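You operate a simulated robot arm through the tools that you are given. There is no shell and no other tool.

You are at the controls of a simulated two-armed robot. One attempt, no reset.

TASK
One pump of saffron syrup in the purple tumbler, two of plum in the silver one.
Fine: full strokes; each stays under its pump. Set down upright: what you pick out.
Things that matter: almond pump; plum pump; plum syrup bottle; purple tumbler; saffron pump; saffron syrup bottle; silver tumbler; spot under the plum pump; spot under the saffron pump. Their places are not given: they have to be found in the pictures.

The check looks at the end state, three seconds after you hand in, the way a careful person would. Anything else that was tipped, shoved, dropped, spilled or broken makes it a failure.

THE ROBOT
Two 7-joint arms with fingered hands on one trunk that stands fixed in place. Base frame: the origin is at the foot of the trunk, x ahead of it, y to its left, z up; the work surface is at about z = 0.85. Readings come in m, degrees, newtons and seconds.
The left shoulder is at [0.06, 0.138, 0.872], the right one opposite. With the tool pointing down near the work surface each hand reaches from about 0.38 to 0.92 m from the base axis, measured 20 degrees to its own side. Payload 4 kg a hand.
Tool frame (each hand has its own): the origin (TCP) lies between the finger pads and is the grasp point; the fingertips stand 0.036 m ahead of it; z points along the fingers, y is the line along which they close. The gripper opens to 0.12 m; its body begins 0.042 m behind the TCP. The gripper is a hand of 5 fingers: y runs from the thumb to the fingers, the wrist lies at [-0.015, -0.109, -0.2] in the tool frame.
Orientation is that of the tool frame in the base frame, as [roll, pitch, yaw] about the fixed x, y, z axes, in that order (R = Rz(yaw) Ry(pitch) Rx(roll)). With the fingers straight down and the wrist toward the robot, the tool's x, y and z point along [0, 1, 0], [1, 0, 0] and [0, 0, -1] of the base frame.

THE INTERFACE
- The arms move only by the tool jog_arm. It takes "left_deltas", "right_deltas" or both (then of equal length, played together; a hand with none holds still); each is a list of rows, each an object (a shift or turn left out is 0) with "xyz": the shift along the tool's x, y, z in units of 20 mm (1.0 is 20 mm), a list of three; "rotation": the turn, a rotation vector about the tool's x, y, z in units of 5 degrees (1.0 is 5 degrees), a list of three. In form: [{"xyz": [x, y, z], "rotation": [rx, ry, rz]}, ...]. A call has 1 to 20 rows; each row shifts and turns the commanded pose from where the row before left it, along the tool's axes as they then stand. A call with a number of a shift or a turn outside -1 to 1 is refused whole. Rows are played at 5 a second. More than 0.05 m and 8.6 degrees between two rows, and nothing of the call is played. Where a pose cannot be reached the arm comes as near as it can. A force on the tool above 40 N (or 10 N above the force at the start of the call, whichever is more), or a blocked arm, ends the call early, and 0.2 s more pass. In this call time passes only in rows, and 0.2 s behind the last. It gives the time, the measured TCP pose, the force on the tool (base axes), the opening and the grip force at its end, in the units of the frame above (readings bear some noise), with the torque about the TCP (base axes, N m) and any sound that the robot's microphone picked up.
- Cameras (640 x 400 px; columns grow to the right, rows downward): "scene" is now at [0.048, 0.0174, 1.4963]; the picture's right is [0.13, -0.99, 0.00], its down [-0.60, -0.08, -0.80] and it looks along [0.79, 0.10, -0.60] (base axes); focal length 292 px, centre (320, 200). "left" rides on the left gripper at [-0.069, -0.079, -0.131] in its tool frame; the picture's right is [-0.78, -0.29, 0.55], its down [0.55, -0.73, 0.40] and it looks along [0.29, 0.61, 0.74] (tool axes); focal length 222 px, centre (320, 200). "right" rides on the right gripper at [0.069, -0.079, -0.131] in its tool frame; the picture's right is [-0.78, 0.29, -0.55], its down [-0.55, -0.73, 0.40] and it looks along [-0.29, 0.61, 0.74] (tool axes); focal length 222 px, centre (320, 200).
- capture(camera): a new picture of that camera. It takes no simulated time.
- raise_lower(by): slides the trunk up (or, below 0, down) by that many m; the arms and the scene camera ride with it, the base frame stays. It gives what a move gives, with no picture.
- set_fingers(index, middle, ring, little, thumb_bend, thumb_turn, hand): sets how far each is bent, from 0 (flat) to 1 (curled in); at 0.3 the hand is open as for a grip, at 0.7 the pads meet at the TCP. One left out holds its place. A second passes; each finger stops where it meets its share of the squeeze, and holds until it gets a number again. It is the only way to open and close the hand. It gives what a move gives, with no picture; readings hold the bend of each and the force on index, middle, ring, little, thumb and palm. thumb_turn goes from beside the hand (0) to across from the fingers (1), as for a grip.
- pan_tilt(pan, tilt): turns the head with the scene camera to pan (to the left, within 86 degrees either way) and tilt (down, from -29 to 69), counted from straight ahead of the robot. It gives what a move gives.
- measure_at(camera, pixels): for up to 12 pixels [column, row] of the newest picture of that camera ("zoom" is the newest enlarged one), the place [x, y, z] in the base frame of the surface seen there, good to about 0.002 m, but the place of the scene camera against the robot may be out by one fixed shift of up to 0.025 m in any direction. It takes no simulated time.
- zoom(camera, box): a new picture of the part [left, top, right, bottom] of that camera's present view, enlarged. It takes no simulated time.
- close_job(): hands the job in; it is judged then, once.

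Open the grippers and draw the arms clear of the work before you hand the job in, unless the task says otherwise.

The tools are called as a command line: name --argument value ..., lists and objects as JSON in quotes. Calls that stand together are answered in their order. jog_arm: Moves the arms, as the interface text tells. Its arguments: {"type":"object","properties":{"left_deltas":{"type":"array"},"right_deltas":{"type":"array"}},"required":[]} The other tools are called the same way: raise_lower (by) moves the trunk up or down; set_fingers (index, middle, ring, little, thumb_bend, thumb_turn, hand) moves the fingers one by one; pan_tilt (pan, tilt) turns the head that bears the scene camera; capture (camera) takes a picture; measure_at (camera, pixels) gives the place of the surface under pixels of a picture; zoom (camera, box) takes an enlarged picture of a part of a camera's view; close_job () hands the job in.

At the start:

```text
t: 0.0
left_tcp_pos: [0.5564, 0.3834, 1.2654]
left_ee_rot: [180.0, 0.0, 90.1]
left_contact_force: [0.6, 0.3, -0.4]
left_wrist_torque: [-0.02, -0.02, -0.01]
left_finger_gap: 0.1196
left_gripper_force: 0.0
left_shape: jaw
left_bend: [0.3, 0.3, 0.3, 0.3, 0.3, 0.97]
left_finger forces: [0.0, 0.0, 0.1, 0.1, 0.1, 0.0]
right_tcp_pos: [0.5481, -0.1029, 1.3157]
right_ee_rot: [-179.9, 0.0, 90.0]
right_contact_force: [-0.3, 0.3, -0.6]
right_wrist_torque: [0.0, -0.02, 0.0]
right_finger_gap: 0.1198
right_gripper_force: 0.1
right_shape: jaw
right_bend: [0.3, 0.3, 0.3, 0.3, 0.3, 0.97]
right_finger forces: [0.0, 0.0, 0.0, 0.0, 0.1, 0.0]
trunk travel left (down, up): [-0.45, 0.14]
head pan, tilt (commanded): [7.2, 37.1]
```

scene: 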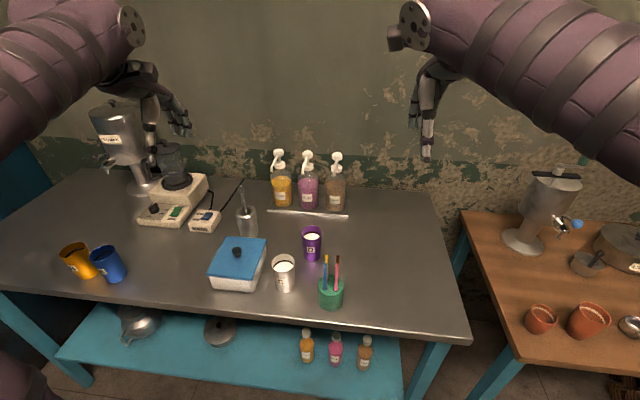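
right: 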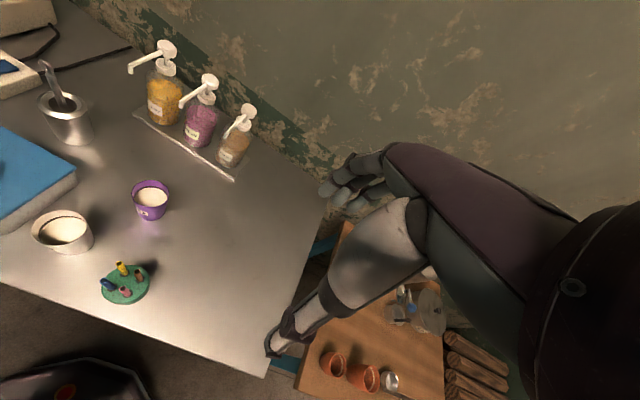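
left: 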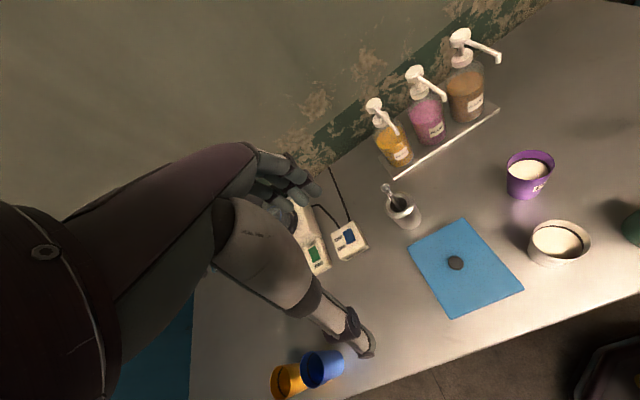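

The scene picture shows three pump bottles near (282,185), (308,185), (337,190), the purple tumbler at (312,243) and a white/silver tumbler at (284,273). I zoom in on these to read labels and see the pumps.

zoom --camera "scene" --box '[250, 140, 370, 220]'

zoom --camera "scene" --box '[200, 210, 360, 310]'

zoom --camera "right" --box '[110, 30, 270, 190]'

```text
5.00 times, centred on (310, 180) of scene
```

zoom: 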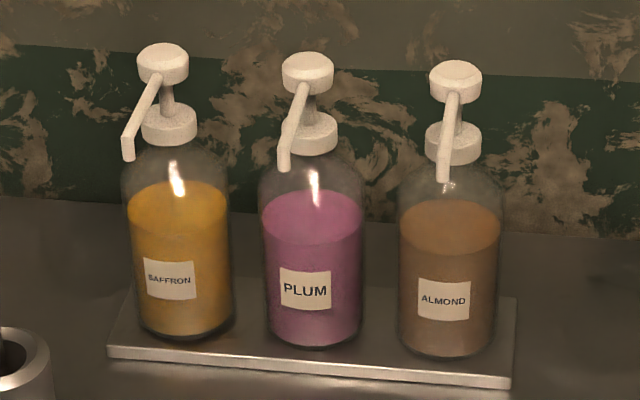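

```text
4.00 times, centred on (280, 260) of scene
```

zoom: 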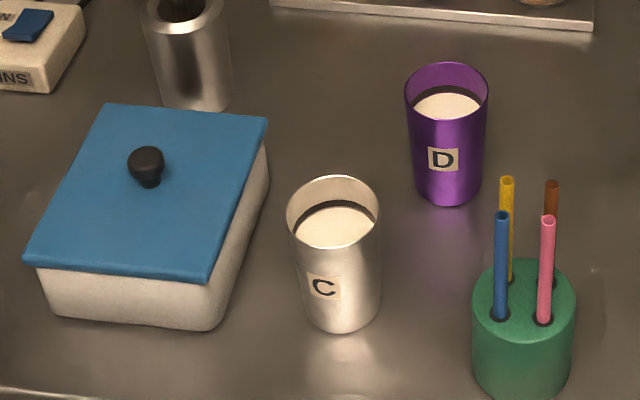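

```text
2.50 times, centred on (190, 110) of right
```

zoom: 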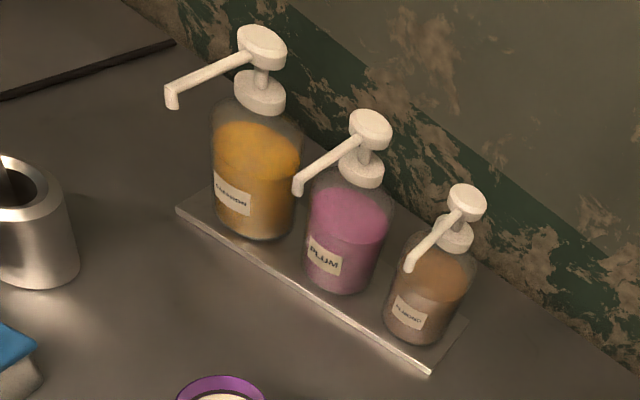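

I take measurements of the pumps, nozzles, bottles and tumblers in the scene and right-hand pictures, so I can work out the scene camera's fixed shift.

measure_at --camera "right" --pixels '[[167, 46], [132, 72], [207, 80], [183, 105], [248, 108], [226, 135], [135, 112], [234, 180], [150, 186], [150, 197], [62, 214], [64, 232]]'

measure_at --camera "left" --pixels '[[374, 103], [396, 132], [414, 71], [444, 99], [460, 34], [498, 60], [396, 178], [498, 108], [530, 153], [528, 168], [560, 224], [558, 242]]'

measure_at --camera "scene" --pixels '[[282, 153], [275, 170], [311, 154], [306, 172], [341, 155], [338, 175], [271, 212], [347, 217], [312, 228], [312, 238], [283, 256], [283, 268]]'

```text
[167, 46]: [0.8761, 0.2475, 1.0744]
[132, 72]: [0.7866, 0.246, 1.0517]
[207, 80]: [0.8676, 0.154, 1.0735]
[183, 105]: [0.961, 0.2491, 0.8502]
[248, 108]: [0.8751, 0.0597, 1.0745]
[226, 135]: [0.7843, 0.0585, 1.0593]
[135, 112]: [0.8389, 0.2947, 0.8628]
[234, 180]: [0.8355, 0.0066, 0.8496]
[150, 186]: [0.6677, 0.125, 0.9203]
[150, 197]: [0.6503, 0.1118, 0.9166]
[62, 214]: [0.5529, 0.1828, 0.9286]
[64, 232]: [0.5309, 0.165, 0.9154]
```

```text
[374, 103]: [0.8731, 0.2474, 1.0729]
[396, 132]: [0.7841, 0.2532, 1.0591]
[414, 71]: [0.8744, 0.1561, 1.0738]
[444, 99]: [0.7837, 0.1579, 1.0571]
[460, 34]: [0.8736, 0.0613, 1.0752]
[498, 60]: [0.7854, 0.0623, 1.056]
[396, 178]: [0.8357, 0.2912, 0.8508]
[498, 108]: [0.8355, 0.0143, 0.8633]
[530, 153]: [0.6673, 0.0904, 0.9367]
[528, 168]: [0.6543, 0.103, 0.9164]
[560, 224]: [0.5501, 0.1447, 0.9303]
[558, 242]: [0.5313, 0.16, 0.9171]
```

```text
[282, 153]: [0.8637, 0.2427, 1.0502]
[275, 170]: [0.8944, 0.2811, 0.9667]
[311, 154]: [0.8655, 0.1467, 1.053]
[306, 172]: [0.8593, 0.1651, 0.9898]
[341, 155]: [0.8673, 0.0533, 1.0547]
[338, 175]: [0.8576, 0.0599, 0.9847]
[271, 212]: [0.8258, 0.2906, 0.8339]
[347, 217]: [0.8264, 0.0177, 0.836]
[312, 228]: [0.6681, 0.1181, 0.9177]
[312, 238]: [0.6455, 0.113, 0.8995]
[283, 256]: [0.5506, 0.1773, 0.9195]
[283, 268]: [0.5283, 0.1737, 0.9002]
```

The hand cameras agree with each other: pump heads at x≈0.875, y≈0.247/0.156/0.060, top z≈1.074, nozzles at x≈0.785. Next I look more closely at the tumblers and surroundings from the left-hand camera, and at the left hand itself.

zoom --camera "left" --box '[380, 130, 640, 290]'

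zoom --camera "left" --box '[340, 10, 540, 210]'

zoom --camera "scene" --box '[60, 0, 240, 150]'

```text
2.46 times, centred on (510, 210) of left
```

zoom: 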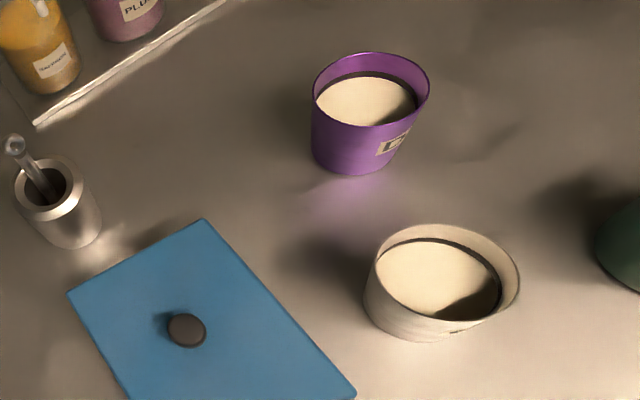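

```text
2.00 times, centred on (440, 110) of left
```

zoom: 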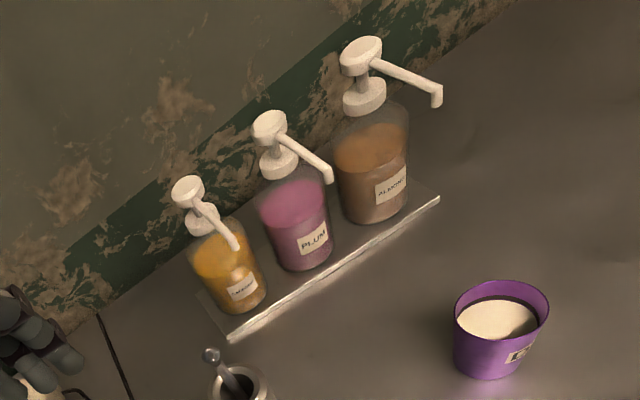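

```text
2.67 times, centred on (150, 75) of scene
```

zoom: 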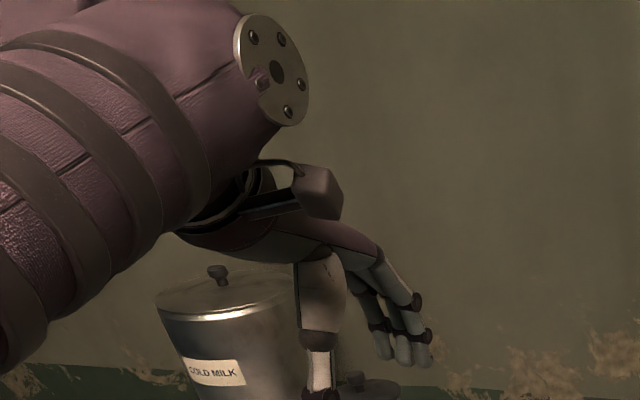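

I zoom again on the tumblers from the left camera and measure rim edges, the box's edges and the spoon cup.

zoom --camera "left" --box '[380, 130, 640, 290]'

measure_at --camera "zoom" --pixels '[[315, 90], [428, 90], [370, 54], [360, 124], [379, 255], [517, 285], [440, 226], [440, 319], [204, 222], [352, 392], [96, 200], [20, 140]]'

measure_at --camera "scene" --pixels '[[302, 237], [321, 239], [312, 226], [311, 258], [272, 262], [294, 262], [283, 254], [284, 290], [267, 245], [253, 278], [253, 288], [266, 250]]'

```text
2.46 times, centred on (510, 210) of left
```

zoom: 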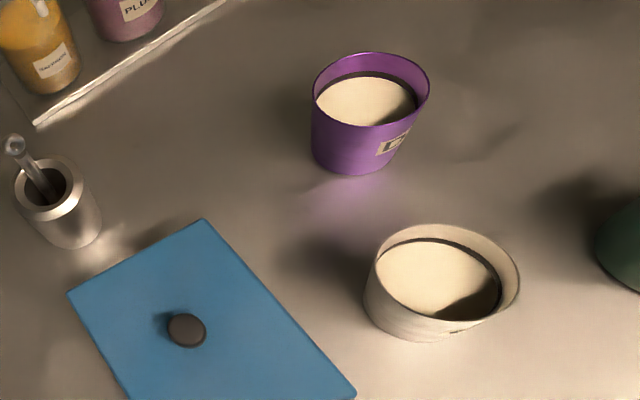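

```text
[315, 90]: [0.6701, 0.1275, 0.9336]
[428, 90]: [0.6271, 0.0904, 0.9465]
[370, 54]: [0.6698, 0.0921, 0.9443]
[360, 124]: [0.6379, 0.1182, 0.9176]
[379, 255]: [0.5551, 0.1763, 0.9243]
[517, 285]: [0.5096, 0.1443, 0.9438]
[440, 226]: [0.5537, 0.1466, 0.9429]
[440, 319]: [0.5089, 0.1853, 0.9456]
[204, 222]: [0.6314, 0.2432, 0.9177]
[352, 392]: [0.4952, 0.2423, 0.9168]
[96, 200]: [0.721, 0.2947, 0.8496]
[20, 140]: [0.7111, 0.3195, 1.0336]
```

```text
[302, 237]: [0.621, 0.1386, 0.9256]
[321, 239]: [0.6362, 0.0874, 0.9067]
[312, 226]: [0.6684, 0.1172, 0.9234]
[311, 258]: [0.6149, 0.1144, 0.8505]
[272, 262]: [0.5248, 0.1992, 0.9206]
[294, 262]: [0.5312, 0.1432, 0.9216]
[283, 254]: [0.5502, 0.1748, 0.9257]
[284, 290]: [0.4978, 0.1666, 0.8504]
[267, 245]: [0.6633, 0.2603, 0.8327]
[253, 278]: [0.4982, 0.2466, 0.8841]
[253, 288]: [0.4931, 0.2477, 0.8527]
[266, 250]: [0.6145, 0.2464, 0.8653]
```

Purple tumbler centre ≈ (0.648, 0.111), silver ≈ (0.530, 0.165), rim z≈0.945, radius ≈0.029; box edge at y≈0.242. I raise the trunk so the arm works from above the table rather than level with it.

raise_lower --by 0.14

```text
t: 1.7
left_tcp_pos: [0.5568, 0.3841, 1.4043]
left_ee_rot: [-180.0, 0.1, 90.0]
left_contact_force: [-0.2, -0.8, 0.0]
left_wrist_torque: [0.02, -0.01, -0.01]
left_finger_gap: 0.1196
left_gripper_force: 0.0
left_shape: jaw
left_bend: [0.3, 0.3, 0.3, 0.3, 0.3, 0.97]
left_finger forces: [0.0, 0.0, 0.0, 0.1, 0.1, 0.0]
right_tcp_pos: [0.5464, -0.1032, 1.4552]
right_ee_rot: [180.0, -0.1, 90.0]
right_contact_force: [0.5, -0.1, 0.1]
right_wrist_torque: [0.0, 0.02, -0.05]
right_finger_gap: 0.1198
right_gripper_force: 0.0
right_shape: jaw
right_bend: [0.3, 0.3, 0.3, 0.3, 0.3, 0.97]
right_finger forces: [0.0, 0.0, 0.0, 0.0, 0.0, 0.2]
trunk travel left (down, up): [-0.59, 0.0]
head pan, tilt (commanded): [7.2, 37.1]
```

The trunk is up. I tilt the left hand's fingers forward by 60° (about tool x) in free air.

jog_arm --left_deltas '[{"rotation": [-1, 0, 0]}, {"rotation": [-1, 0, 0]}, {"rotation": [-1, 0, 0]}, {"rotation": [-1, 0, 0]}, {"rotation": [-1, 0, 0]}, {"rotation": [-1, 0, 0]}, {"rotation": [-1, 0, 0]}, {"rotation": [-1, 0, 0]}, {"rotation": [-1, 0, 0]}, {"rotation": [-1, 0, 0]}, {"rotation": [-1, 0, 0]}, {"rotation": [-1, 0, 0]}]'

```text
t: 4.3
left_tcp_pos: [0.5564, 0.3839, 1.4045]
left_ee_rot: [119.9, 0.0, 90.0]
left_contact_force: [1.0, -0.1, 0.6]
left_wrist_torque: [0.02, 0.04, -0.02]
left_finger_gap: 0.1198
left_gripper_force: 0.2
left_shape: jaw
left_bend: [0.3, 0.3, 0.3, 0.3, 0.3, 0.97]
left_finger forces: [0.0, 0.1, 0.0, 0.0, 0.0, 0.1]
right_tcp_pos: [0.5467, -0.1032, 1.4535]
right_ee_rot: [179.9, 0.1, 90.0]
right_contact_force: [-0.4, 0.0, -0.6]
right_wrist_torque: [0.02, 0.0, 0.0]
right_finger_gap: 0.1197
right_gripper_force: 0.0
right_shape: jaw
right_bend: [0.3, 0.3, 0.3, 0.3, 0.3, 0.97]
right_finger forces: [0.0, 0.0, 0.0, 0.1, 0.0, 0.0]
trunk travel left (down, up): [-0.59, 0.0]
head pan, tilt (commanded): [7.2, 37.1]
```

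Tool z now points forward and 30° down. Next I roll about tool z by -90° so the thumb comes to the right and the fingers to the left.

jog_arm --left_deltas '[{"rotation": [0, 0, -1]}, {"rotation": [0, 0, -1]}, {"rotation": [0, 0, -1]}, {"rotation": [0, 0, -1]}, {"rotation": [0, 0, -1]}, {"rotation": [0, 0, -1]}, {"rotation": [0, 0, -1]}, {"rotation": [0, 0, -1]}, {"rotation": [0, 0, -1]}, {"rotation": [0, 0, -1]}, {"rotation": [0, 0, -1]}, {"rotation": [0, 0, -1]}, {"rotation": [0, 0, -1]}, {"rotation": [0, 0, -1]}, {"rotation": [0, 0, -1]}, {"rotation": [0, 0, -1]}, {"rotation": [0, 0, -1]}, {"rotation": [0, 0, -1]}]'

capture --camera "scene"

capture --camera "right"

capture --camera "left"

```text
t: 8.1
left_tcp_pos: [0.5573, 0.3834, 1.4036]
left_ee_rot: [-179.6, 60.0, -179.7]
left_contact_force: [0.5, -0.5, 0.3]
left_wrist_torque: [0.01, -0.01, 0.0]
left_finger_gap: 0.1197
left_gripper_force: 0.0
left_shape: jaw
left_bend: [0.3, 0.3, 0.3, 0.3, 0.3, 0.97]
left_finger forces: [0.0, 0.1, 0.0, 0.1, 0.0, 0.0]
right_tcp_pos: [0.5478, -0.1018, 1.4565]
right_ee_rot: [-180.0, 0.0, 90.0]
right_contact_force: [-0.7, -0.2, -0.8]
right_wrist_torque: [-0.01, -0.02, 0.0]
right_finger_gap: 0.1197
right_gripper_force: 0.1
right_shape: jaw
right_bend: [0.3, 0.3, 0.3, 0.3, 0.3, 0.97]
right_finger forces: [0.0, 0.0, 0.0, 0.1, 0.2, 0.1]
trunk travel left (down, up): [-0.59, 0.0]
head pan, tilt (commanded): [7.2, 37.1]
```

```text
taken
```

scene: 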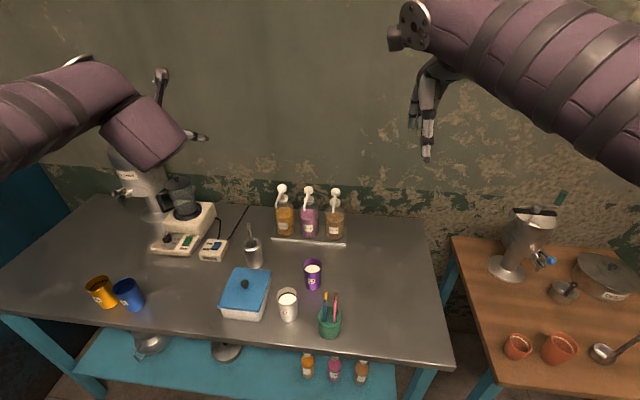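

```text
taken
```

right: 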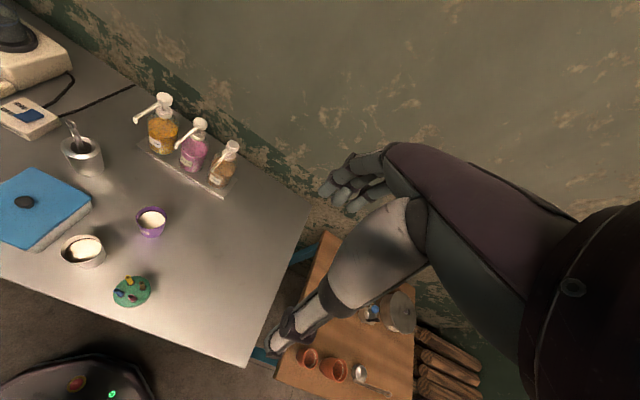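

```text
taken
```

left: 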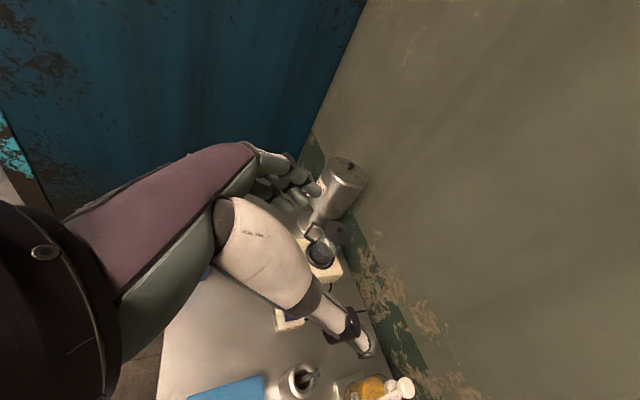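

The left hand now points forward with thumb on the right. The brush cup at scene (330,320) may be in the way of a front approach to the purple tumbler, so I measure it and others from the right camera (fixed viewpoint).

zoom --camera "right" --box '[0, 150, 240, 310]'

measure_at --camera "zoom" --pixels '[[305, 340], [318, 355], [378, 363], [355, 352], [342, 340], [300, 390], [400, 380], [350, 405], [345, 335], [330, 365], [358, 375], [240, 120]]'

measure_at --camera "scene" --pixels '[[325, 293], [336, 295], [323, 300], [334, 303], [330, 316], [319, 320], [341, 320], [330, 335], [313, 263], [288, 290], [266, 272], [254, 245]]'

```text
2.50 times, centred on (120, 230) of right
```

zoom: 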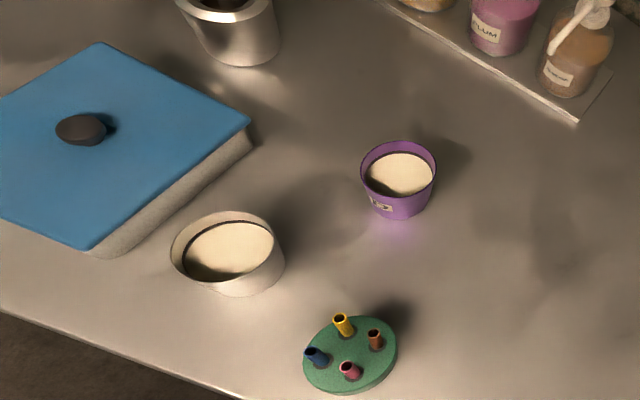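

```text
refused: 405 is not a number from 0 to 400
```

```text
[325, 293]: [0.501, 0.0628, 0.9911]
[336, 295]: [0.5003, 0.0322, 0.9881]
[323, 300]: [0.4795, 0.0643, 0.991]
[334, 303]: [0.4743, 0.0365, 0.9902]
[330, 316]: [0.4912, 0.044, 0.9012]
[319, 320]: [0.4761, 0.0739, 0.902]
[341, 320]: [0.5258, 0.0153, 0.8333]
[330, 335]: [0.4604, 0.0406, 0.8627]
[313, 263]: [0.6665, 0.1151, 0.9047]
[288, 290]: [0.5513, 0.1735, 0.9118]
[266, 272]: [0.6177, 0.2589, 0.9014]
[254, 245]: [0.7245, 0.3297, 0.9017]
```

The brush cup stands at about (0.50, 0.05) with tips near z≈1.01. I now map the spoon cup and bottle fronts near the pump spots from the right camera, to see what room there is.

zoom --camera "right" --box '[40, 80, 260, 220]'

zoom --camera "scene" --box '[220, 170, 380, 270]'

```text
2.86 times, centred on (150, 150) of right
```

zoom: 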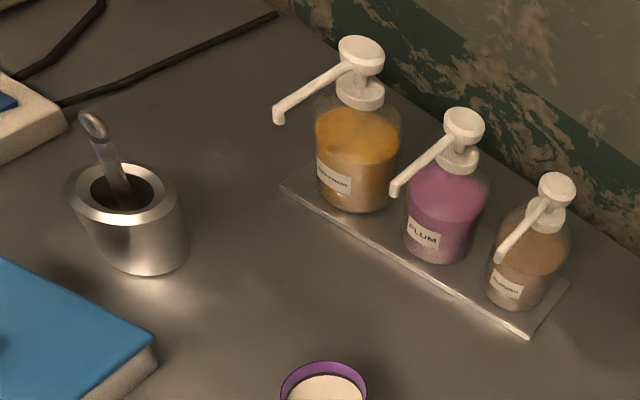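

```text
4.00 times, centred on (300, 220) of scene
```

zoom: 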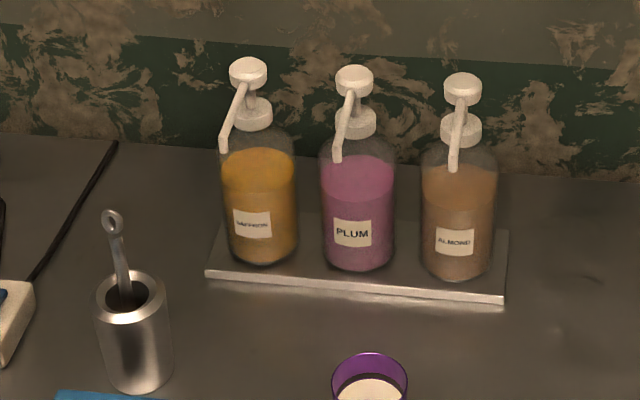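

I measure key points on this zoomed scene view (nozzles, tray edge, bottle fronts, spoon cup), and the same features on a fresh right zoom.

measure_at --camera "zoom" --pixels '[[223, 146], [337, 155], [453, 164], [260, 255], [356, 262], [210, 275], [503, 297], [131, 278], [98, 300], [164, 300], [131, 318], [135, 388]]'

zoom --camera "right" --box '[40, 80, 260, 220]'

measure_at --camera "zoom" --pixels '[[279, 119], [397, 190], [499, 257], [345, 205], [437, 258], [282, 190], [526, 338], [122, 167], [70, 185], [172, 195], [125, 220], [92, 120]]'

```text
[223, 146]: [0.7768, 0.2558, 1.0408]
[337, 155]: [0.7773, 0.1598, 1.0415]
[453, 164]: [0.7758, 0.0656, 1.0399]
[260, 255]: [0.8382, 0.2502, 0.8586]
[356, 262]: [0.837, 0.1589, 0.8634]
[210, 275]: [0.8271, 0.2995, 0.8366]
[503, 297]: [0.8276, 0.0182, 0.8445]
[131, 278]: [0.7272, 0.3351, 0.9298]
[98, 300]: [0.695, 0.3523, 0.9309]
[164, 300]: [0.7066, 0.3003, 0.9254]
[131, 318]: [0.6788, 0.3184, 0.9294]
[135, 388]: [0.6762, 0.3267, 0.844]
```

```text
2.86 times, centred on (150, 150) of right
```

zoom: 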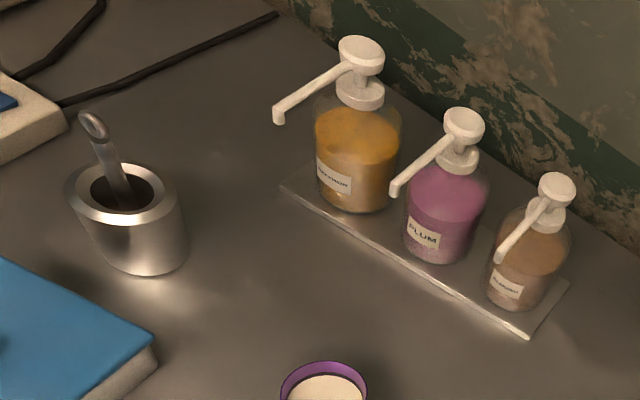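

```text
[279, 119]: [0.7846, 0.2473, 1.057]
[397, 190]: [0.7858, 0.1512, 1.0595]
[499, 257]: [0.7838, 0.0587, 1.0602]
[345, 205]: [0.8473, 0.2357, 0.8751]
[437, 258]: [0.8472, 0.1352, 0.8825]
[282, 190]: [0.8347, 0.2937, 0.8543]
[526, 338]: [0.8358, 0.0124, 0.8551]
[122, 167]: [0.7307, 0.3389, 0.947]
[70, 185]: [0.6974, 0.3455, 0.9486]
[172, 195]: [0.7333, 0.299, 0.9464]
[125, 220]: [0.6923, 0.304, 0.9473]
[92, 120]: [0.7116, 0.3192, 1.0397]
```

The spoon cup is centred near (0.713, 0.321), so space left of the saffron spot is tight, and I need the hand's true geometry. I move the left hand to a free, visible place around (0.55, 0.15, 1.25).

jog_arm --left_deltas '[{"xyz": [0.54, -0.97, 0.31]}, {"xyz": [0.54, -0.97, 0.31]}, {"xyz": [0.54, -0.97, 0.31]}, {"xyz": [0.54, -0.97, 0.31]}, {"xyz": [0.54, -0.97, 0.31]}, {"xyz": [0.54, -0.97, 0.31]}, {"xyz": [0.54, -0.97, 0.31]}, {"xyz": [0.54, -0.97, 0.31]}, {"xyz": [0.54, -0.97, 0.31]}, {"xyz": [0.54, -0.97, 0.31]}, {"xyz": [0.54, -0.97, 0.31]}, {"xyz": [0.54, -0.97, 0.31]}]'

capture --camera "scene"

capture --camera "right"

capture --camera "left"

```text
t: 10.7
left_tcp_pos: [0.5567, 0.1502, 1.2551]
left_ee_rot: [179.9, 60.0, 179.9]
left_contact_force: [0.8, -0.1, -0.2]
left_wrist_torque: [-0.05, 0.03, 0.02]
left_finger_gap: 0.1197
left_gripper_force: 0.0
left_shape: jaw
left_bend: [0.3, 0.3, 0.3, 0.3, 0.3, 0.97]
left_finger forces: [0.1, 0.0, 0.0, 0.0, 0.1, 0.0]
right_tcp_pos: [0.5483, -0.104, 1.4548]
right_ee_rot: [180.0, 0.1, 90.0]
right_contact_force: [-0.2, -0.4, -0.8]
right_wrist_torque: [0.02, 0.0, 0.0]
right_finger_gap: 0.1199
right_gripper_force: 0.0
right_shape: jaw
right_bend: [0.3, 0.3, 0.3, 0.3, 0.3, 0.97]
right_finger forces: [0.0, 0.0, 0.1, 0.0, 0.0, 0.1]
trunk travel left (down, up): [-0.59, 0.0]
head pan, tilt (commanded): [7.2, 37.1]
```

```text
taken
```

scene: 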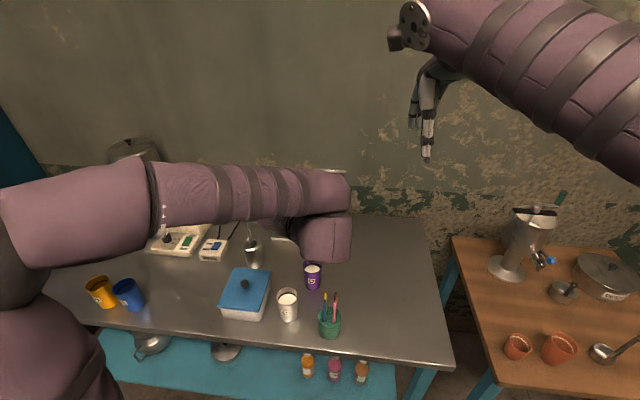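

```text
taken
```

right: 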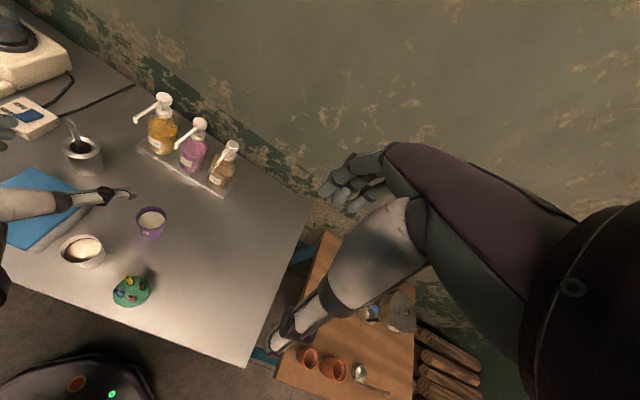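

```text
taken
```

left: 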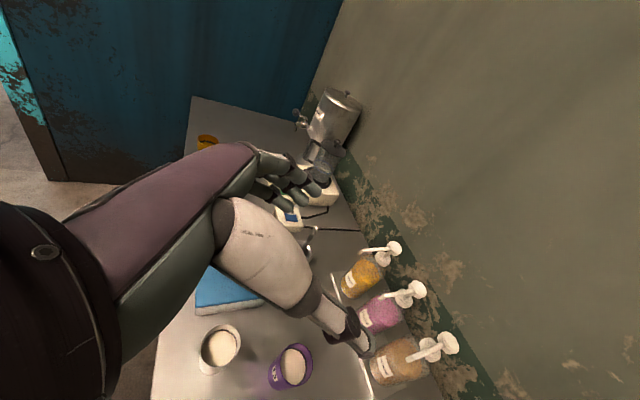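

The left forearm comes in from the left across the view. I measure points on the arm, hand and fingers from the scene and left cameras to learn their true extents.

measure_at --camera "scene" --pixels '[[60, 210], [150, 195], [150, 225], [250, 190], [250, 215], [340, 190], [330, 215], [325, 240], [325, 258], [285, 235], [345, 205], [20, 300]]'

zoom --camera "left" --box '[180, 120, 400, 380]'

zoom --camera "right" --box '[0, 90, 200, 250]'

```text
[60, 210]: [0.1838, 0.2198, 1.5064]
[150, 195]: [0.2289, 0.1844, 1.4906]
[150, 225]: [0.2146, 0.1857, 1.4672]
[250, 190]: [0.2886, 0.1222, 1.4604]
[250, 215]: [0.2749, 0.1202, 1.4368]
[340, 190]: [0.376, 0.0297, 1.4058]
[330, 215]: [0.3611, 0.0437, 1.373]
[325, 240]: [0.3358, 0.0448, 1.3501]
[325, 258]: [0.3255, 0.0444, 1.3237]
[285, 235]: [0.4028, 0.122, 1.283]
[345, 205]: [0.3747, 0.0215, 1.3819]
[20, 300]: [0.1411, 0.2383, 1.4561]
```

```text
1.54 times, centred on (290, 250) of left
```

zoom: 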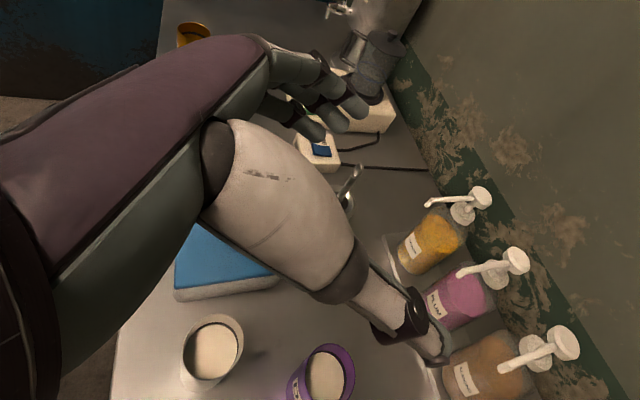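

```text
2.50 times, centred on (100, 170) of right
```

zoom: 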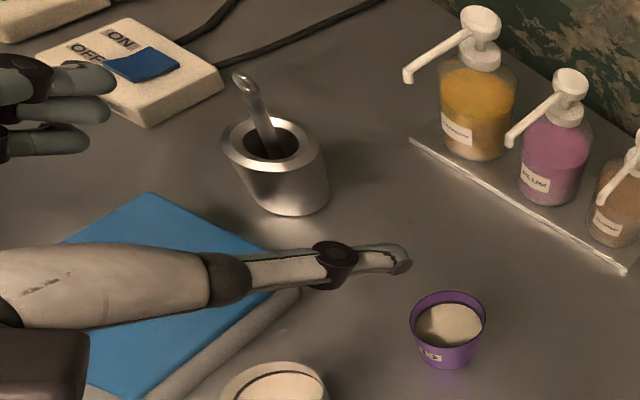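

The right zoom shows the thumb (tip at zoom (400,258)) and three fingertips (at (110,75), (105,108), (85,140)). I measure them for the hand geometry.

measure_at --camera "zoom" --pixels '[[405, 258], [380, 262], [335, 262], [285, 270], [225, 278], [120, 285], [30, 290], [112, 78], [105, 108], [85, 140], [30, 80], [20, 115]]'

measure_at --camera "left" --pixels '[[368, 353], [350, 325], [325, 310], [300, 290], [250, 250], [225, 220], [290, 205], [300, 192], [318, 188], [325, 178], [300, 165], [270, 160]]'

```text
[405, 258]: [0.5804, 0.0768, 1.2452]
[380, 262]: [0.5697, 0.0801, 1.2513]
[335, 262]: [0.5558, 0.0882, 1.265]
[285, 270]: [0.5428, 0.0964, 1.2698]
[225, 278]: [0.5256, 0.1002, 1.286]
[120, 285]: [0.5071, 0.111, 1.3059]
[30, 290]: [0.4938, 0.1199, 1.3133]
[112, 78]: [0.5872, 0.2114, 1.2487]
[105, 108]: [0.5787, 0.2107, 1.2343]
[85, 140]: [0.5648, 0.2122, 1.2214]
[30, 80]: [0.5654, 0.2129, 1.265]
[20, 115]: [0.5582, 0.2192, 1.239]
```

```text
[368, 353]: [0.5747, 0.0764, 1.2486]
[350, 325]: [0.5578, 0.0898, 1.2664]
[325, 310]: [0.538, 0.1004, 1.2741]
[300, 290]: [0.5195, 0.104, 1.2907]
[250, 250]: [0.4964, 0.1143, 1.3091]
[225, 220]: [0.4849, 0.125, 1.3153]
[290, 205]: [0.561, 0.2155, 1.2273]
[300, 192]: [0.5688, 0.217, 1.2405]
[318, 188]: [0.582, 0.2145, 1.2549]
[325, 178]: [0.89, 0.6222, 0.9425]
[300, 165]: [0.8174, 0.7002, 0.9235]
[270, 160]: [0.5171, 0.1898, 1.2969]
```

Hand extents: fingers span about ±0.033 m across tool x, thumb tip and fingertips as expected; the forearm is elbow-up and clear. Before swinging the left hand, I move the right hand away to the right and turn it so its camera watches the pumps.

jog_arm --right_deltas '[{"xyz": [-1, 0, 0]}, {"xyz": [-1, 0, 0]}, {"xyz": [-1, 0, 0]}, {"xyz": [-1, 0, 0]}, {"xyz": [-1, 0, 0]}, {"xyz": [-1, 0, 0]}, {"xyz": [-1, 0, 0]}, {"xyz": [-1, 0, 0]}, {"xyz": [-1, 0, 0]}, {"xyz": [-1, 0, 0]}, {"rotation": [0, 0, -1]}, {"rotation": [0, 0, -1]}, {"rotation": [0, 0, -1]}, {"rotation": [0, 0, -1]}, {"rotation": [0, 0, -1]}, {"rotation": [0, 0, -1]}, {"rotation": [0, 0, -1]}, {"rotation": [0, 0, -1]}, {"rotation": [0, 0, -1]}, {"rotation": [0, 0, -1]}]'

capture --camera "right"

capture --camera "scene"

```text
t: 14.9
left_tcp_pos: [0.5553, 0.1503, 1.2561]
left_ee_rot: [179.9, 60.0, 179.9]
left_contact_force: [0.5, 0.2, -0.9]
left_wrist_torque: [0.0, -0.02, 0.02]
left_finger_gap: 0.1197
left_gripper_force: 0.2
left_shape: jaw
left_bend: [0.3, 0.3, 0.3, 0.3, 0.3, 0.97]
left_finger forces: [0.0, 0.1, 0.0, 0.0, 0.0, 0.0]
right_tcp_pos: [0.5468, -0.3038, 1.4553]
right_ee_rot: [179.9, 0.0, 140.2]
right_contact_force: [0.0, 0.5, -0.4]
right_wrist_torque: [-0.01, 0.01, 0.03]
right_finger_gap: 0.1195
right_gripper_force: 0.1
right_shape: jaw
right_bend: [0.3, 0.3, 0.3, 0.3, 0.3, 0.97]
right_finger forces: [0.0, 0.0, 0.0, 0.0, 0.1, 0.1]
trunk travel left (down, up): [-0.59, 0.0]
head pan, tilt (commanded): [7.2, 37.1]
```

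```text
taken
```

right: 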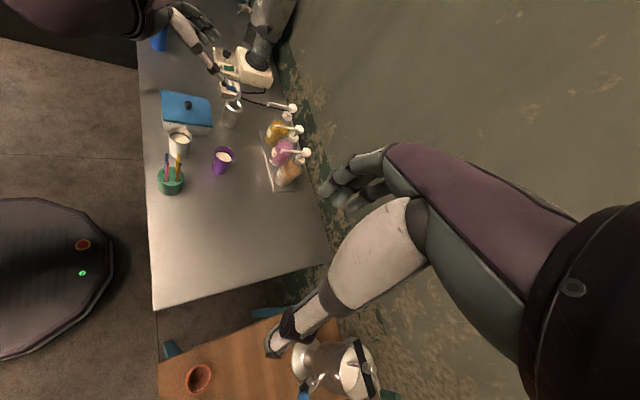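

```text
taken
```

scene: 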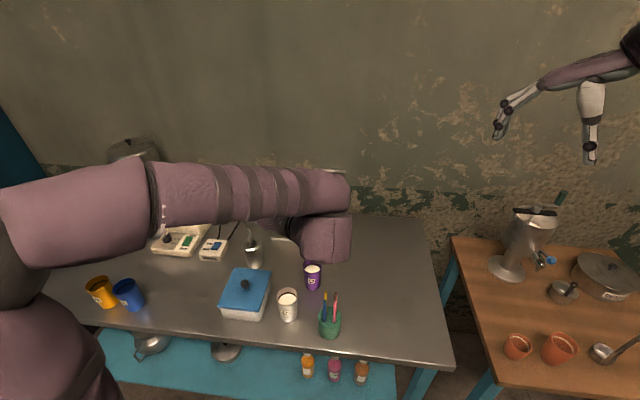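

The right hand is out of the way and its camera sees the table. Now I flatten the left hand to 15° down and yaw it 45° to the left in free air.

jog_arm --left_deltas '[{"rotation": [0, -1, 0]}, {"rotation": [0, -1, 0]}, {"rotation": [0, -1, 0]}, {"rotation": [-0.966, 0, -0.259]}, {"rotation": [-0.966, 0, -0.259]}, {"rotation": [-0.966, 0, -0.259]}, {"rotation": [-0.966, 0, -0.259]}, {"rotation": [-0.966, 0, -0.259]}, {"rotation": [-0.966, 0, -0.259]}, {"rotation": [-0.966, 0, -0.259]}, {"rotation": [-0.966, 0, -0.259]}, {"rotation": [-0.966, 0, -0.259]}]'

capture --camera "scene"

capture --camera "right"

capture --camera "left"

```text
t: 17.5
left_tcp_pos: [0.5552, 0.1511, 1.2561]
left_ee_rot: [179.6, 75.0, -135.2]
left_contact_force: [0.4, 0.1, -0.3]
left_wrist_torque: [-0.02, 0.0, 0.03]
left_finger_gap: 0.1196
left_gripper_force: 0.0
left_shape: jaw
left_bend: [0.3, 0.3, 0.3, 0.3, 0.3, 0.97]
left_finger forces: [0.0, 0.1, 0.0, 0.0, 0.0, 0.0]
right_tcp_pos: [0.5459, -0.3038, 1.4537]
right_ee_rot: [179.9, 0.0, 140.0]
right_contact_force: [0.5, -0.8, 0.6]
right_wrist_torque: [0.01, 0.0, 0.05]
right_finger_gap: 0.1198
right_gripper_force: 0.0
right_shape: jaw
right_bend: [0.3, 0.3, 0.3, 0.3, 0.3, 0.97]
right_finger forces: [0.1, 0.0, 0.1, 0.0, 0.1, 0.0]
trunk travel left (down, up): [-0.59, 0.0]
head pan, tilt (commanded): [7.2, 37.1]
```

```text
taken
```

scene: 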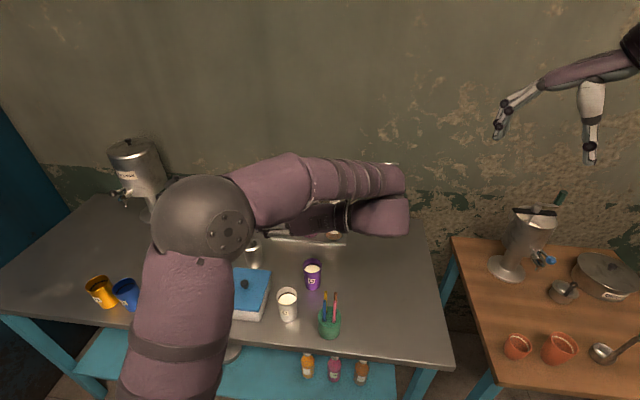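

```text
taken
```

right: 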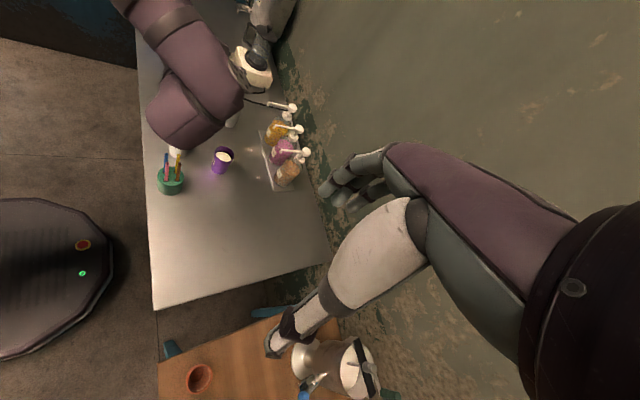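

```text
taken
```

left: 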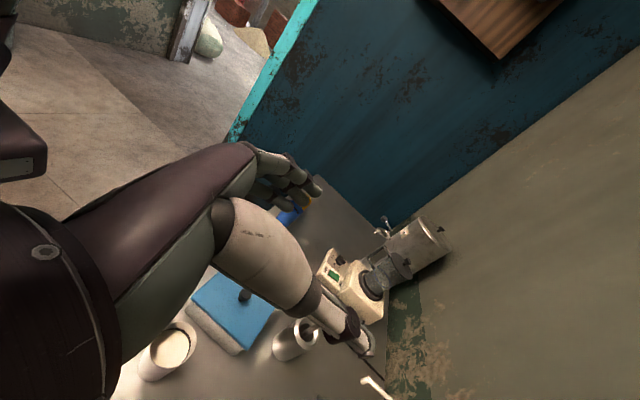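

The pose is reached (15° down, yaw ~45°). I move the open hand to above the purple tumbler at about (0.648, 0.111, 1.06).

jog_arm --left_deltas '[{"xyz": [0.898, -0.47, 0.434]}, {"xyz": [0.898, -0.47, 0.434]}, {"xyz": [0.898, -0.47, 0.434]}, {"xyz": [0.898, -0.47, 0.434]}, {"xyz": [0.898, -0.47, 0.434]}, {"xyz": [0.898, -0.47, 0.434]}, {"xyz": [0.898, -0.47, 0.434]}, {"xyz": [0.898, -0.47, 0.434]}, {"xyz": [0.898, -0.47, 0.434]}, {"xyz": [0.898, -0.47, 0.434]}]'

capture --camera "scene"

capture --camera "right"

capture --camera "left"

```text
t: 19.7
left_tcp_pos: [0.649, 0.1093, 1.0596]
left_ee_rot: [-179.9, 75.0, -134.9]
left_contact_force: [-0.7, 0.4, 0.7]
left_wrist_torque: [0.02, -0.01, -0.01]
left_finger_gap: 0.1195
left_gripper_force: 0.1
left_shape: jaw
left_bend: [0.3, 0.3, 0.3, 0.3, 0.3, 0.97]
left_finger forces: [0.0, 0.0, 0.0, 0.0, 0.0, 0.0]
right_tcp_pos: [0.549, -0.3034, 1.4551]
right_ee_rot: [-179.9, 0.1, 140.0]
right_contact_force: [-0.6, -0.6, -0.3]
right_wrist_torque: [0.02, 0.01, -0.02]
right_finger_gap: 0.1198
right_gripper_force: 0.0
right_shape: jaw
right_bend: [0.3, 0.3, 0.3, 0.3, 0.3, 0.97]
right_finger forces: [0.0, 0.0, 0.1, 0.0, 0.0, 0.1]
trunk travel left (down, up): [-0.59, 0.0]
head pan, tilt (commanded): [7.2, 37.1]
```

```text
taken
```

scene: 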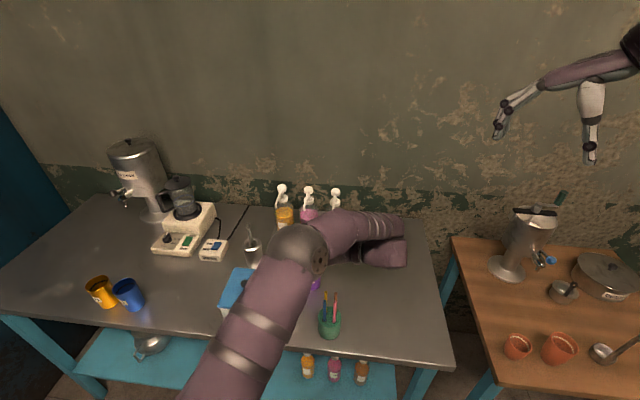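

```text
taken
```

right: 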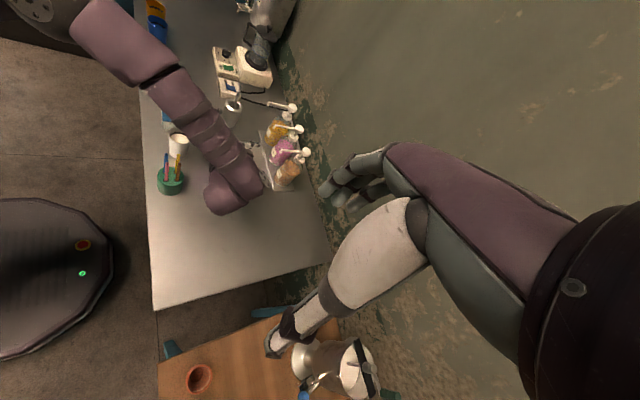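

```text
taken
```

left: 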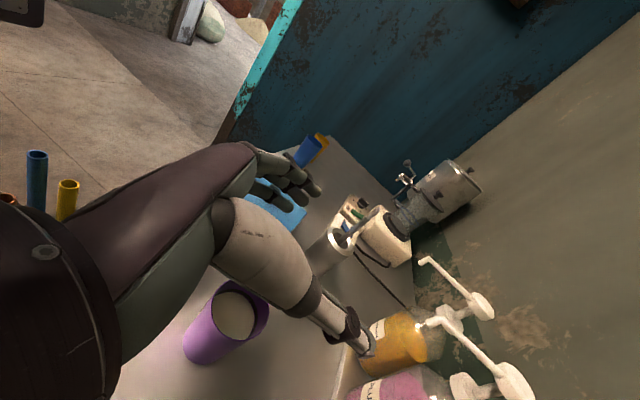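

I check the purple rim's position, the brush tips seen at left-view (37,160) and (67,188), and the elbow height.

measure_at --camera "left" --pixels '[[37, 155], [67, 185], [8, 197], [231, 292], [265, 316], [236, 341], [205, 335], [184, 355], [238, 312], [250, 345]]'

measure_at --camera "scene" --pixels '[[300, 250], [270, 300], [350, 230], [390, 235], [395, 262], [315, 284], [325, 295], [335, 297], [322, 303], [333, 307]]'

```text
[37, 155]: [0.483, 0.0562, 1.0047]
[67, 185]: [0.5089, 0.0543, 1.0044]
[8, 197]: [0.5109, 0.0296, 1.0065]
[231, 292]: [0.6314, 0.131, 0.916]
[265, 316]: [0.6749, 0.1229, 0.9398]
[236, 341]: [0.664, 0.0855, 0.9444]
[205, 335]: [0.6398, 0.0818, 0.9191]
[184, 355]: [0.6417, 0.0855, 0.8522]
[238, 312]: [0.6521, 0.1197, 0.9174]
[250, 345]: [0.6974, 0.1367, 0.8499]
```

```text
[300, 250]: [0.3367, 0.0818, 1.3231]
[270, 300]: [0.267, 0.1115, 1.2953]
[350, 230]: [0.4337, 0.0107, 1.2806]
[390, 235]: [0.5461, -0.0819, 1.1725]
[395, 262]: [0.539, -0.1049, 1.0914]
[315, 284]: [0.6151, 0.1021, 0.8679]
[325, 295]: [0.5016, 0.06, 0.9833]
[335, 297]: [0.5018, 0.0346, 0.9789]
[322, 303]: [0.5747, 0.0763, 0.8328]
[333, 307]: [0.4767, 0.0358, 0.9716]
```

The purple centre is confirmed at ≈(0.648, 0.111). Before descending I measure the back-of-hand silhouette in the left view to check its gap to the brushes.

measure_at --camera "left" --pixels '[[100, 208], [130, 190], [160, 172], [190, 162], [220, 150], [245, 145], [265, 155], [90, 225], [60, 235], [20, 235], [290, 160], [310, 178]]'

```text
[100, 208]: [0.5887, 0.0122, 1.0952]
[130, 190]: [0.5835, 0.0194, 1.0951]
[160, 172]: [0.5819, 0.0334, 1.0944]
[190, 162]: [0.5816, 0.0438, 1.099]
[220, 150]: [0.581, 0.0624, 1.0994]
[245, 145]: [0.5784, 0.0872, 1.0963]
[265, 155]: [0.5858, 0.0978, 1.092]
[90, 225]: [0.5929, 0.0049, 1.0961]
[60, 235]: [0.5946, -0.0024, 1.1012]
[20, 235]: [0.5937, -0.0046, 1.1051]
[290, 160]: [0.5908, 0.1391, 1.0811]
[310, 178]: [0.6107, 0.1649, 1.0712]
```

The hand's back stays ≥0.03 m from the brushes. I descend partly, to z≈0.97, and check alignment around the tumbler.

jog_arm --left_deltas '[{"xyz": [0.83, 0.01, 0.222]}, {"xyz": [0.83, 0.01, 0.222]}, {"xyz": [0.83, 0.01, 0.222]}, {"xyz": [0.83, 0.01, 0.222]}, {"xyz": [0.83, 0.01, 0.222]}]'

capture --camera "left"

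capture --camera "right"

```text
t: 20.9
left_tcp_pos: [0.6488, 0.1117, 0.9724]
left_ee_rot: [179.4, 75.0, -135.6]
left_contact_force: [0.2, -0.7, -0.2]
left_wrist_torque: [0.0, -0.03, 0.0]
left_finger_gap: 0.1194
left_gripper_force: 0.1
left_shape: jaw
left_bend: [0.3, 0.3, 0.3, 0.3, 0.3, 0.97]
left_finger forces: [0.0, 0.1, 0.0, 0.1, 0.1, 0.0]
right_tcp_pos: [0.5465, -0.3033, 1.4545]
right_ee_rot: [-180.0, 0.0, 140.0]
right_contact_force: [0.7, 0.6, 0.1]
right_wrist_torque: [0.02, -0.02, -0.02]
right_finger_gap: 0.1196
right_gripper_force: 0.0
right_shape: jaw
right_bend: [0.3, 0.3, 0.3, 0.3, 0.3, 0.97]
right_finger forces: [0.1, 0.1, 0.0, 0.0, 0.0, 0.0]
trunk travel left (down, up): [-0.59, 0.0]
head pan, tilt (commanded): [7.2, 37.1]
```

```text
taken
```

left: 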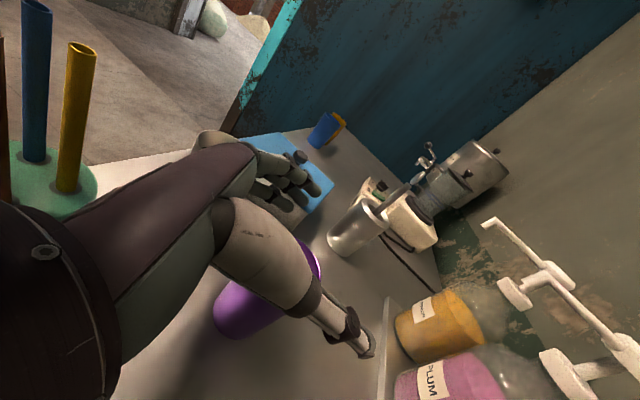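

```text
taken
```

right: 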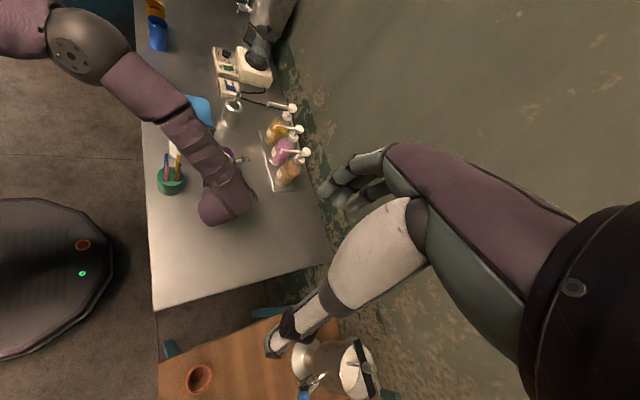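

The tumbler lies between thumb and fingers with no contact. I descend the remaining ~0.067 m to z≈0.904.

jog_arm --left_deltas '[{"xyz": [0.83, 0, 0.222]}, {"xyz": [0.83, 0, 0.222]}, {"xyz": [0.83, 0, 0.222]}, {"xyz": [0.83, 0, 0.222]}]'

capture --camera "left"

```text
t: 21.9
left_tcp_pos: [0.6483, 0.1115, 0.9045]
left_ee_rot: [-180.0, 75.0, -134.9]
left_contact_force: [0.6, 0.6, -0.3]
left_wrist_torque: [-0.01, 0.0, 0.01]
left_finger_gap: 0.1197
left_gripper_force: 0.0
left_shape: jaw
left_bend: [0.3, 0.3, 0.3, 0.3, 0.3, 0.97]
left_finger forces: [0.1, 0.1, 0.0, 0.1, 0.1, 0.0]
right_tcp_pos: [0.5473, -0.3024, 1.4548]
right_ee_rot: [180.0, 0.0, 140.0]
right_contact_force: [-0.1, 0.4, 0.1]
right_wrist_torque: [0.0, -0.02, 0.02]
right_finger_gap: 0.1198
right_gripper_force: 0.0
right_shape: jaw
right_bend: [0.3, 0.3, 0.3, 0.3, 0.3, 0.97]
right_finger forces: [0.0, 0.0, 0.0, 0.0, 0.0, 0.1]
trunk travel left (down, up): [-0.59, 0.0]
head pan, tilt (commanded): [7.2, 37.1]
```

```text
taken
```

left: 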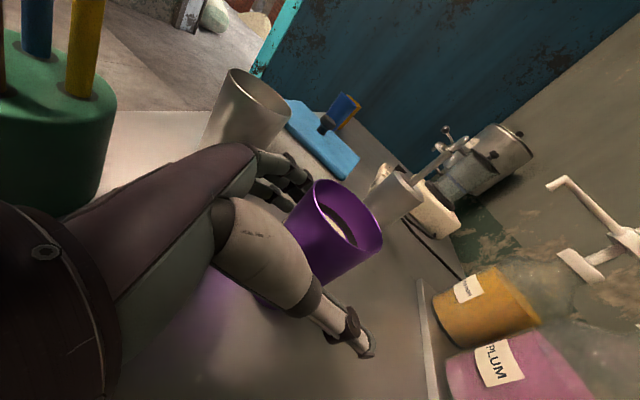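

The purple tumbler sits between the fingers and thumb, centred on the TCP. I close to 0.5 first, gently.

set_fingers --hand "left" --index 0.48 --middle 0.48 --ring 0.48 --little 0.48 --thumb_bend 0.48

capture --camera "left"

```text
t: 22.9
left_tcp_pos: [0.6484, 0.1126, 0.9053]
left_ee_rot: [-179.8, 74.9, -134.9]
left_contact_force: [0.1, 0.0, -0.5]
left_wrist_torque: [0.01, 0.02, 0.01]
left_finger_gap: 0.0663
left_gripper_force: 0.0
left_shape: fingers
left_bend: [0.48, 0.48, 0.48, 0.48, 0.48, 0.97]
left_finger forces: [0.1, 0.0, 0.0, 0.0, 0.1, 0.1]
right_tcp_pos: [0.5469, -0.3037, 1.4539]
right_ee_rot: [179.9, -0.1, 139.9]
right_contact_force: [-0.2, -0.4, -0.4]
right_wrist_torque: [-0.02, -0.01, 0.0]
right_finger_gap: 0.1196
right_gripper_force: 0.1
right_shape: jaw
right_bend: [0.3, 0.3, 0.3, 0.3, 0.3, 0.97]
right_finger forces: [0.1, 0.0, 0.0, 0.0, 0.1, 0.0]
trunk travel left (down, up): [-0.59, 0.0]
head pan, tilt (commanded): [7.2, 37.1]
```

```text
taken
```

left: 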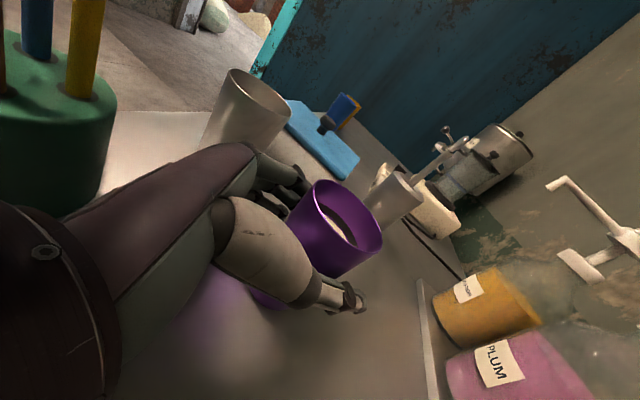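

Opening is 0.066 m with no contact yet. I close further to grip.

set_fingers --hand "left" --index 0.62 --middle 0.62 --ring 0.62 --little 0.62 --thumb_bend 0.62

capture --camera "left"

```text
t: 23.9
left_tcp_pos: [0.6476, 0.1116, 0.9054]
left_ee_rot: [-180.0, 75.0, -135.0]
left_contact_force: [-0.7, 1.5, 1.6]
left_wrist_torque: [0.04, 0.06, -0.01]
left_finger_gap: 0.0309
left_gripper_force: 5.7
left_shape: fingers
left_bend: [0.61, 0.62, 0.61, 0.6, 0.6, 0.96]
left_finger forces: [2.0, 0.0, 1.1, 3.7, 5.6, 0.1]
right_tcp_pos: [0.547, -0.3036, 1.4541]
right_ee_rot: [180.0, -0.1, 139.9]
right_contact_force: [-0.7, 0.2, 0.7]
right_wrist_torque: [-0.02, 0.06, 0.0]
right_finger_gap: 0.1195
right_gripper_force: 0.0
right_shape: jaw
right_bend: [0.3, 0.3, 0.3, 0.3, 0.3, 0.97]
right_finger forces: [0.0, 0.0, 0.0, 0.0, 0.0, 0.1]
trunk travel left (down, up): [-0.59, 0.0]
head pan, tilt (commanded): [7.2, 37.1]
```

```text
taken
```

left: 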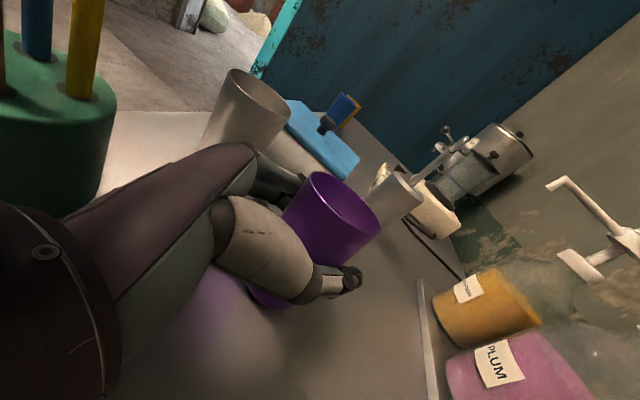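

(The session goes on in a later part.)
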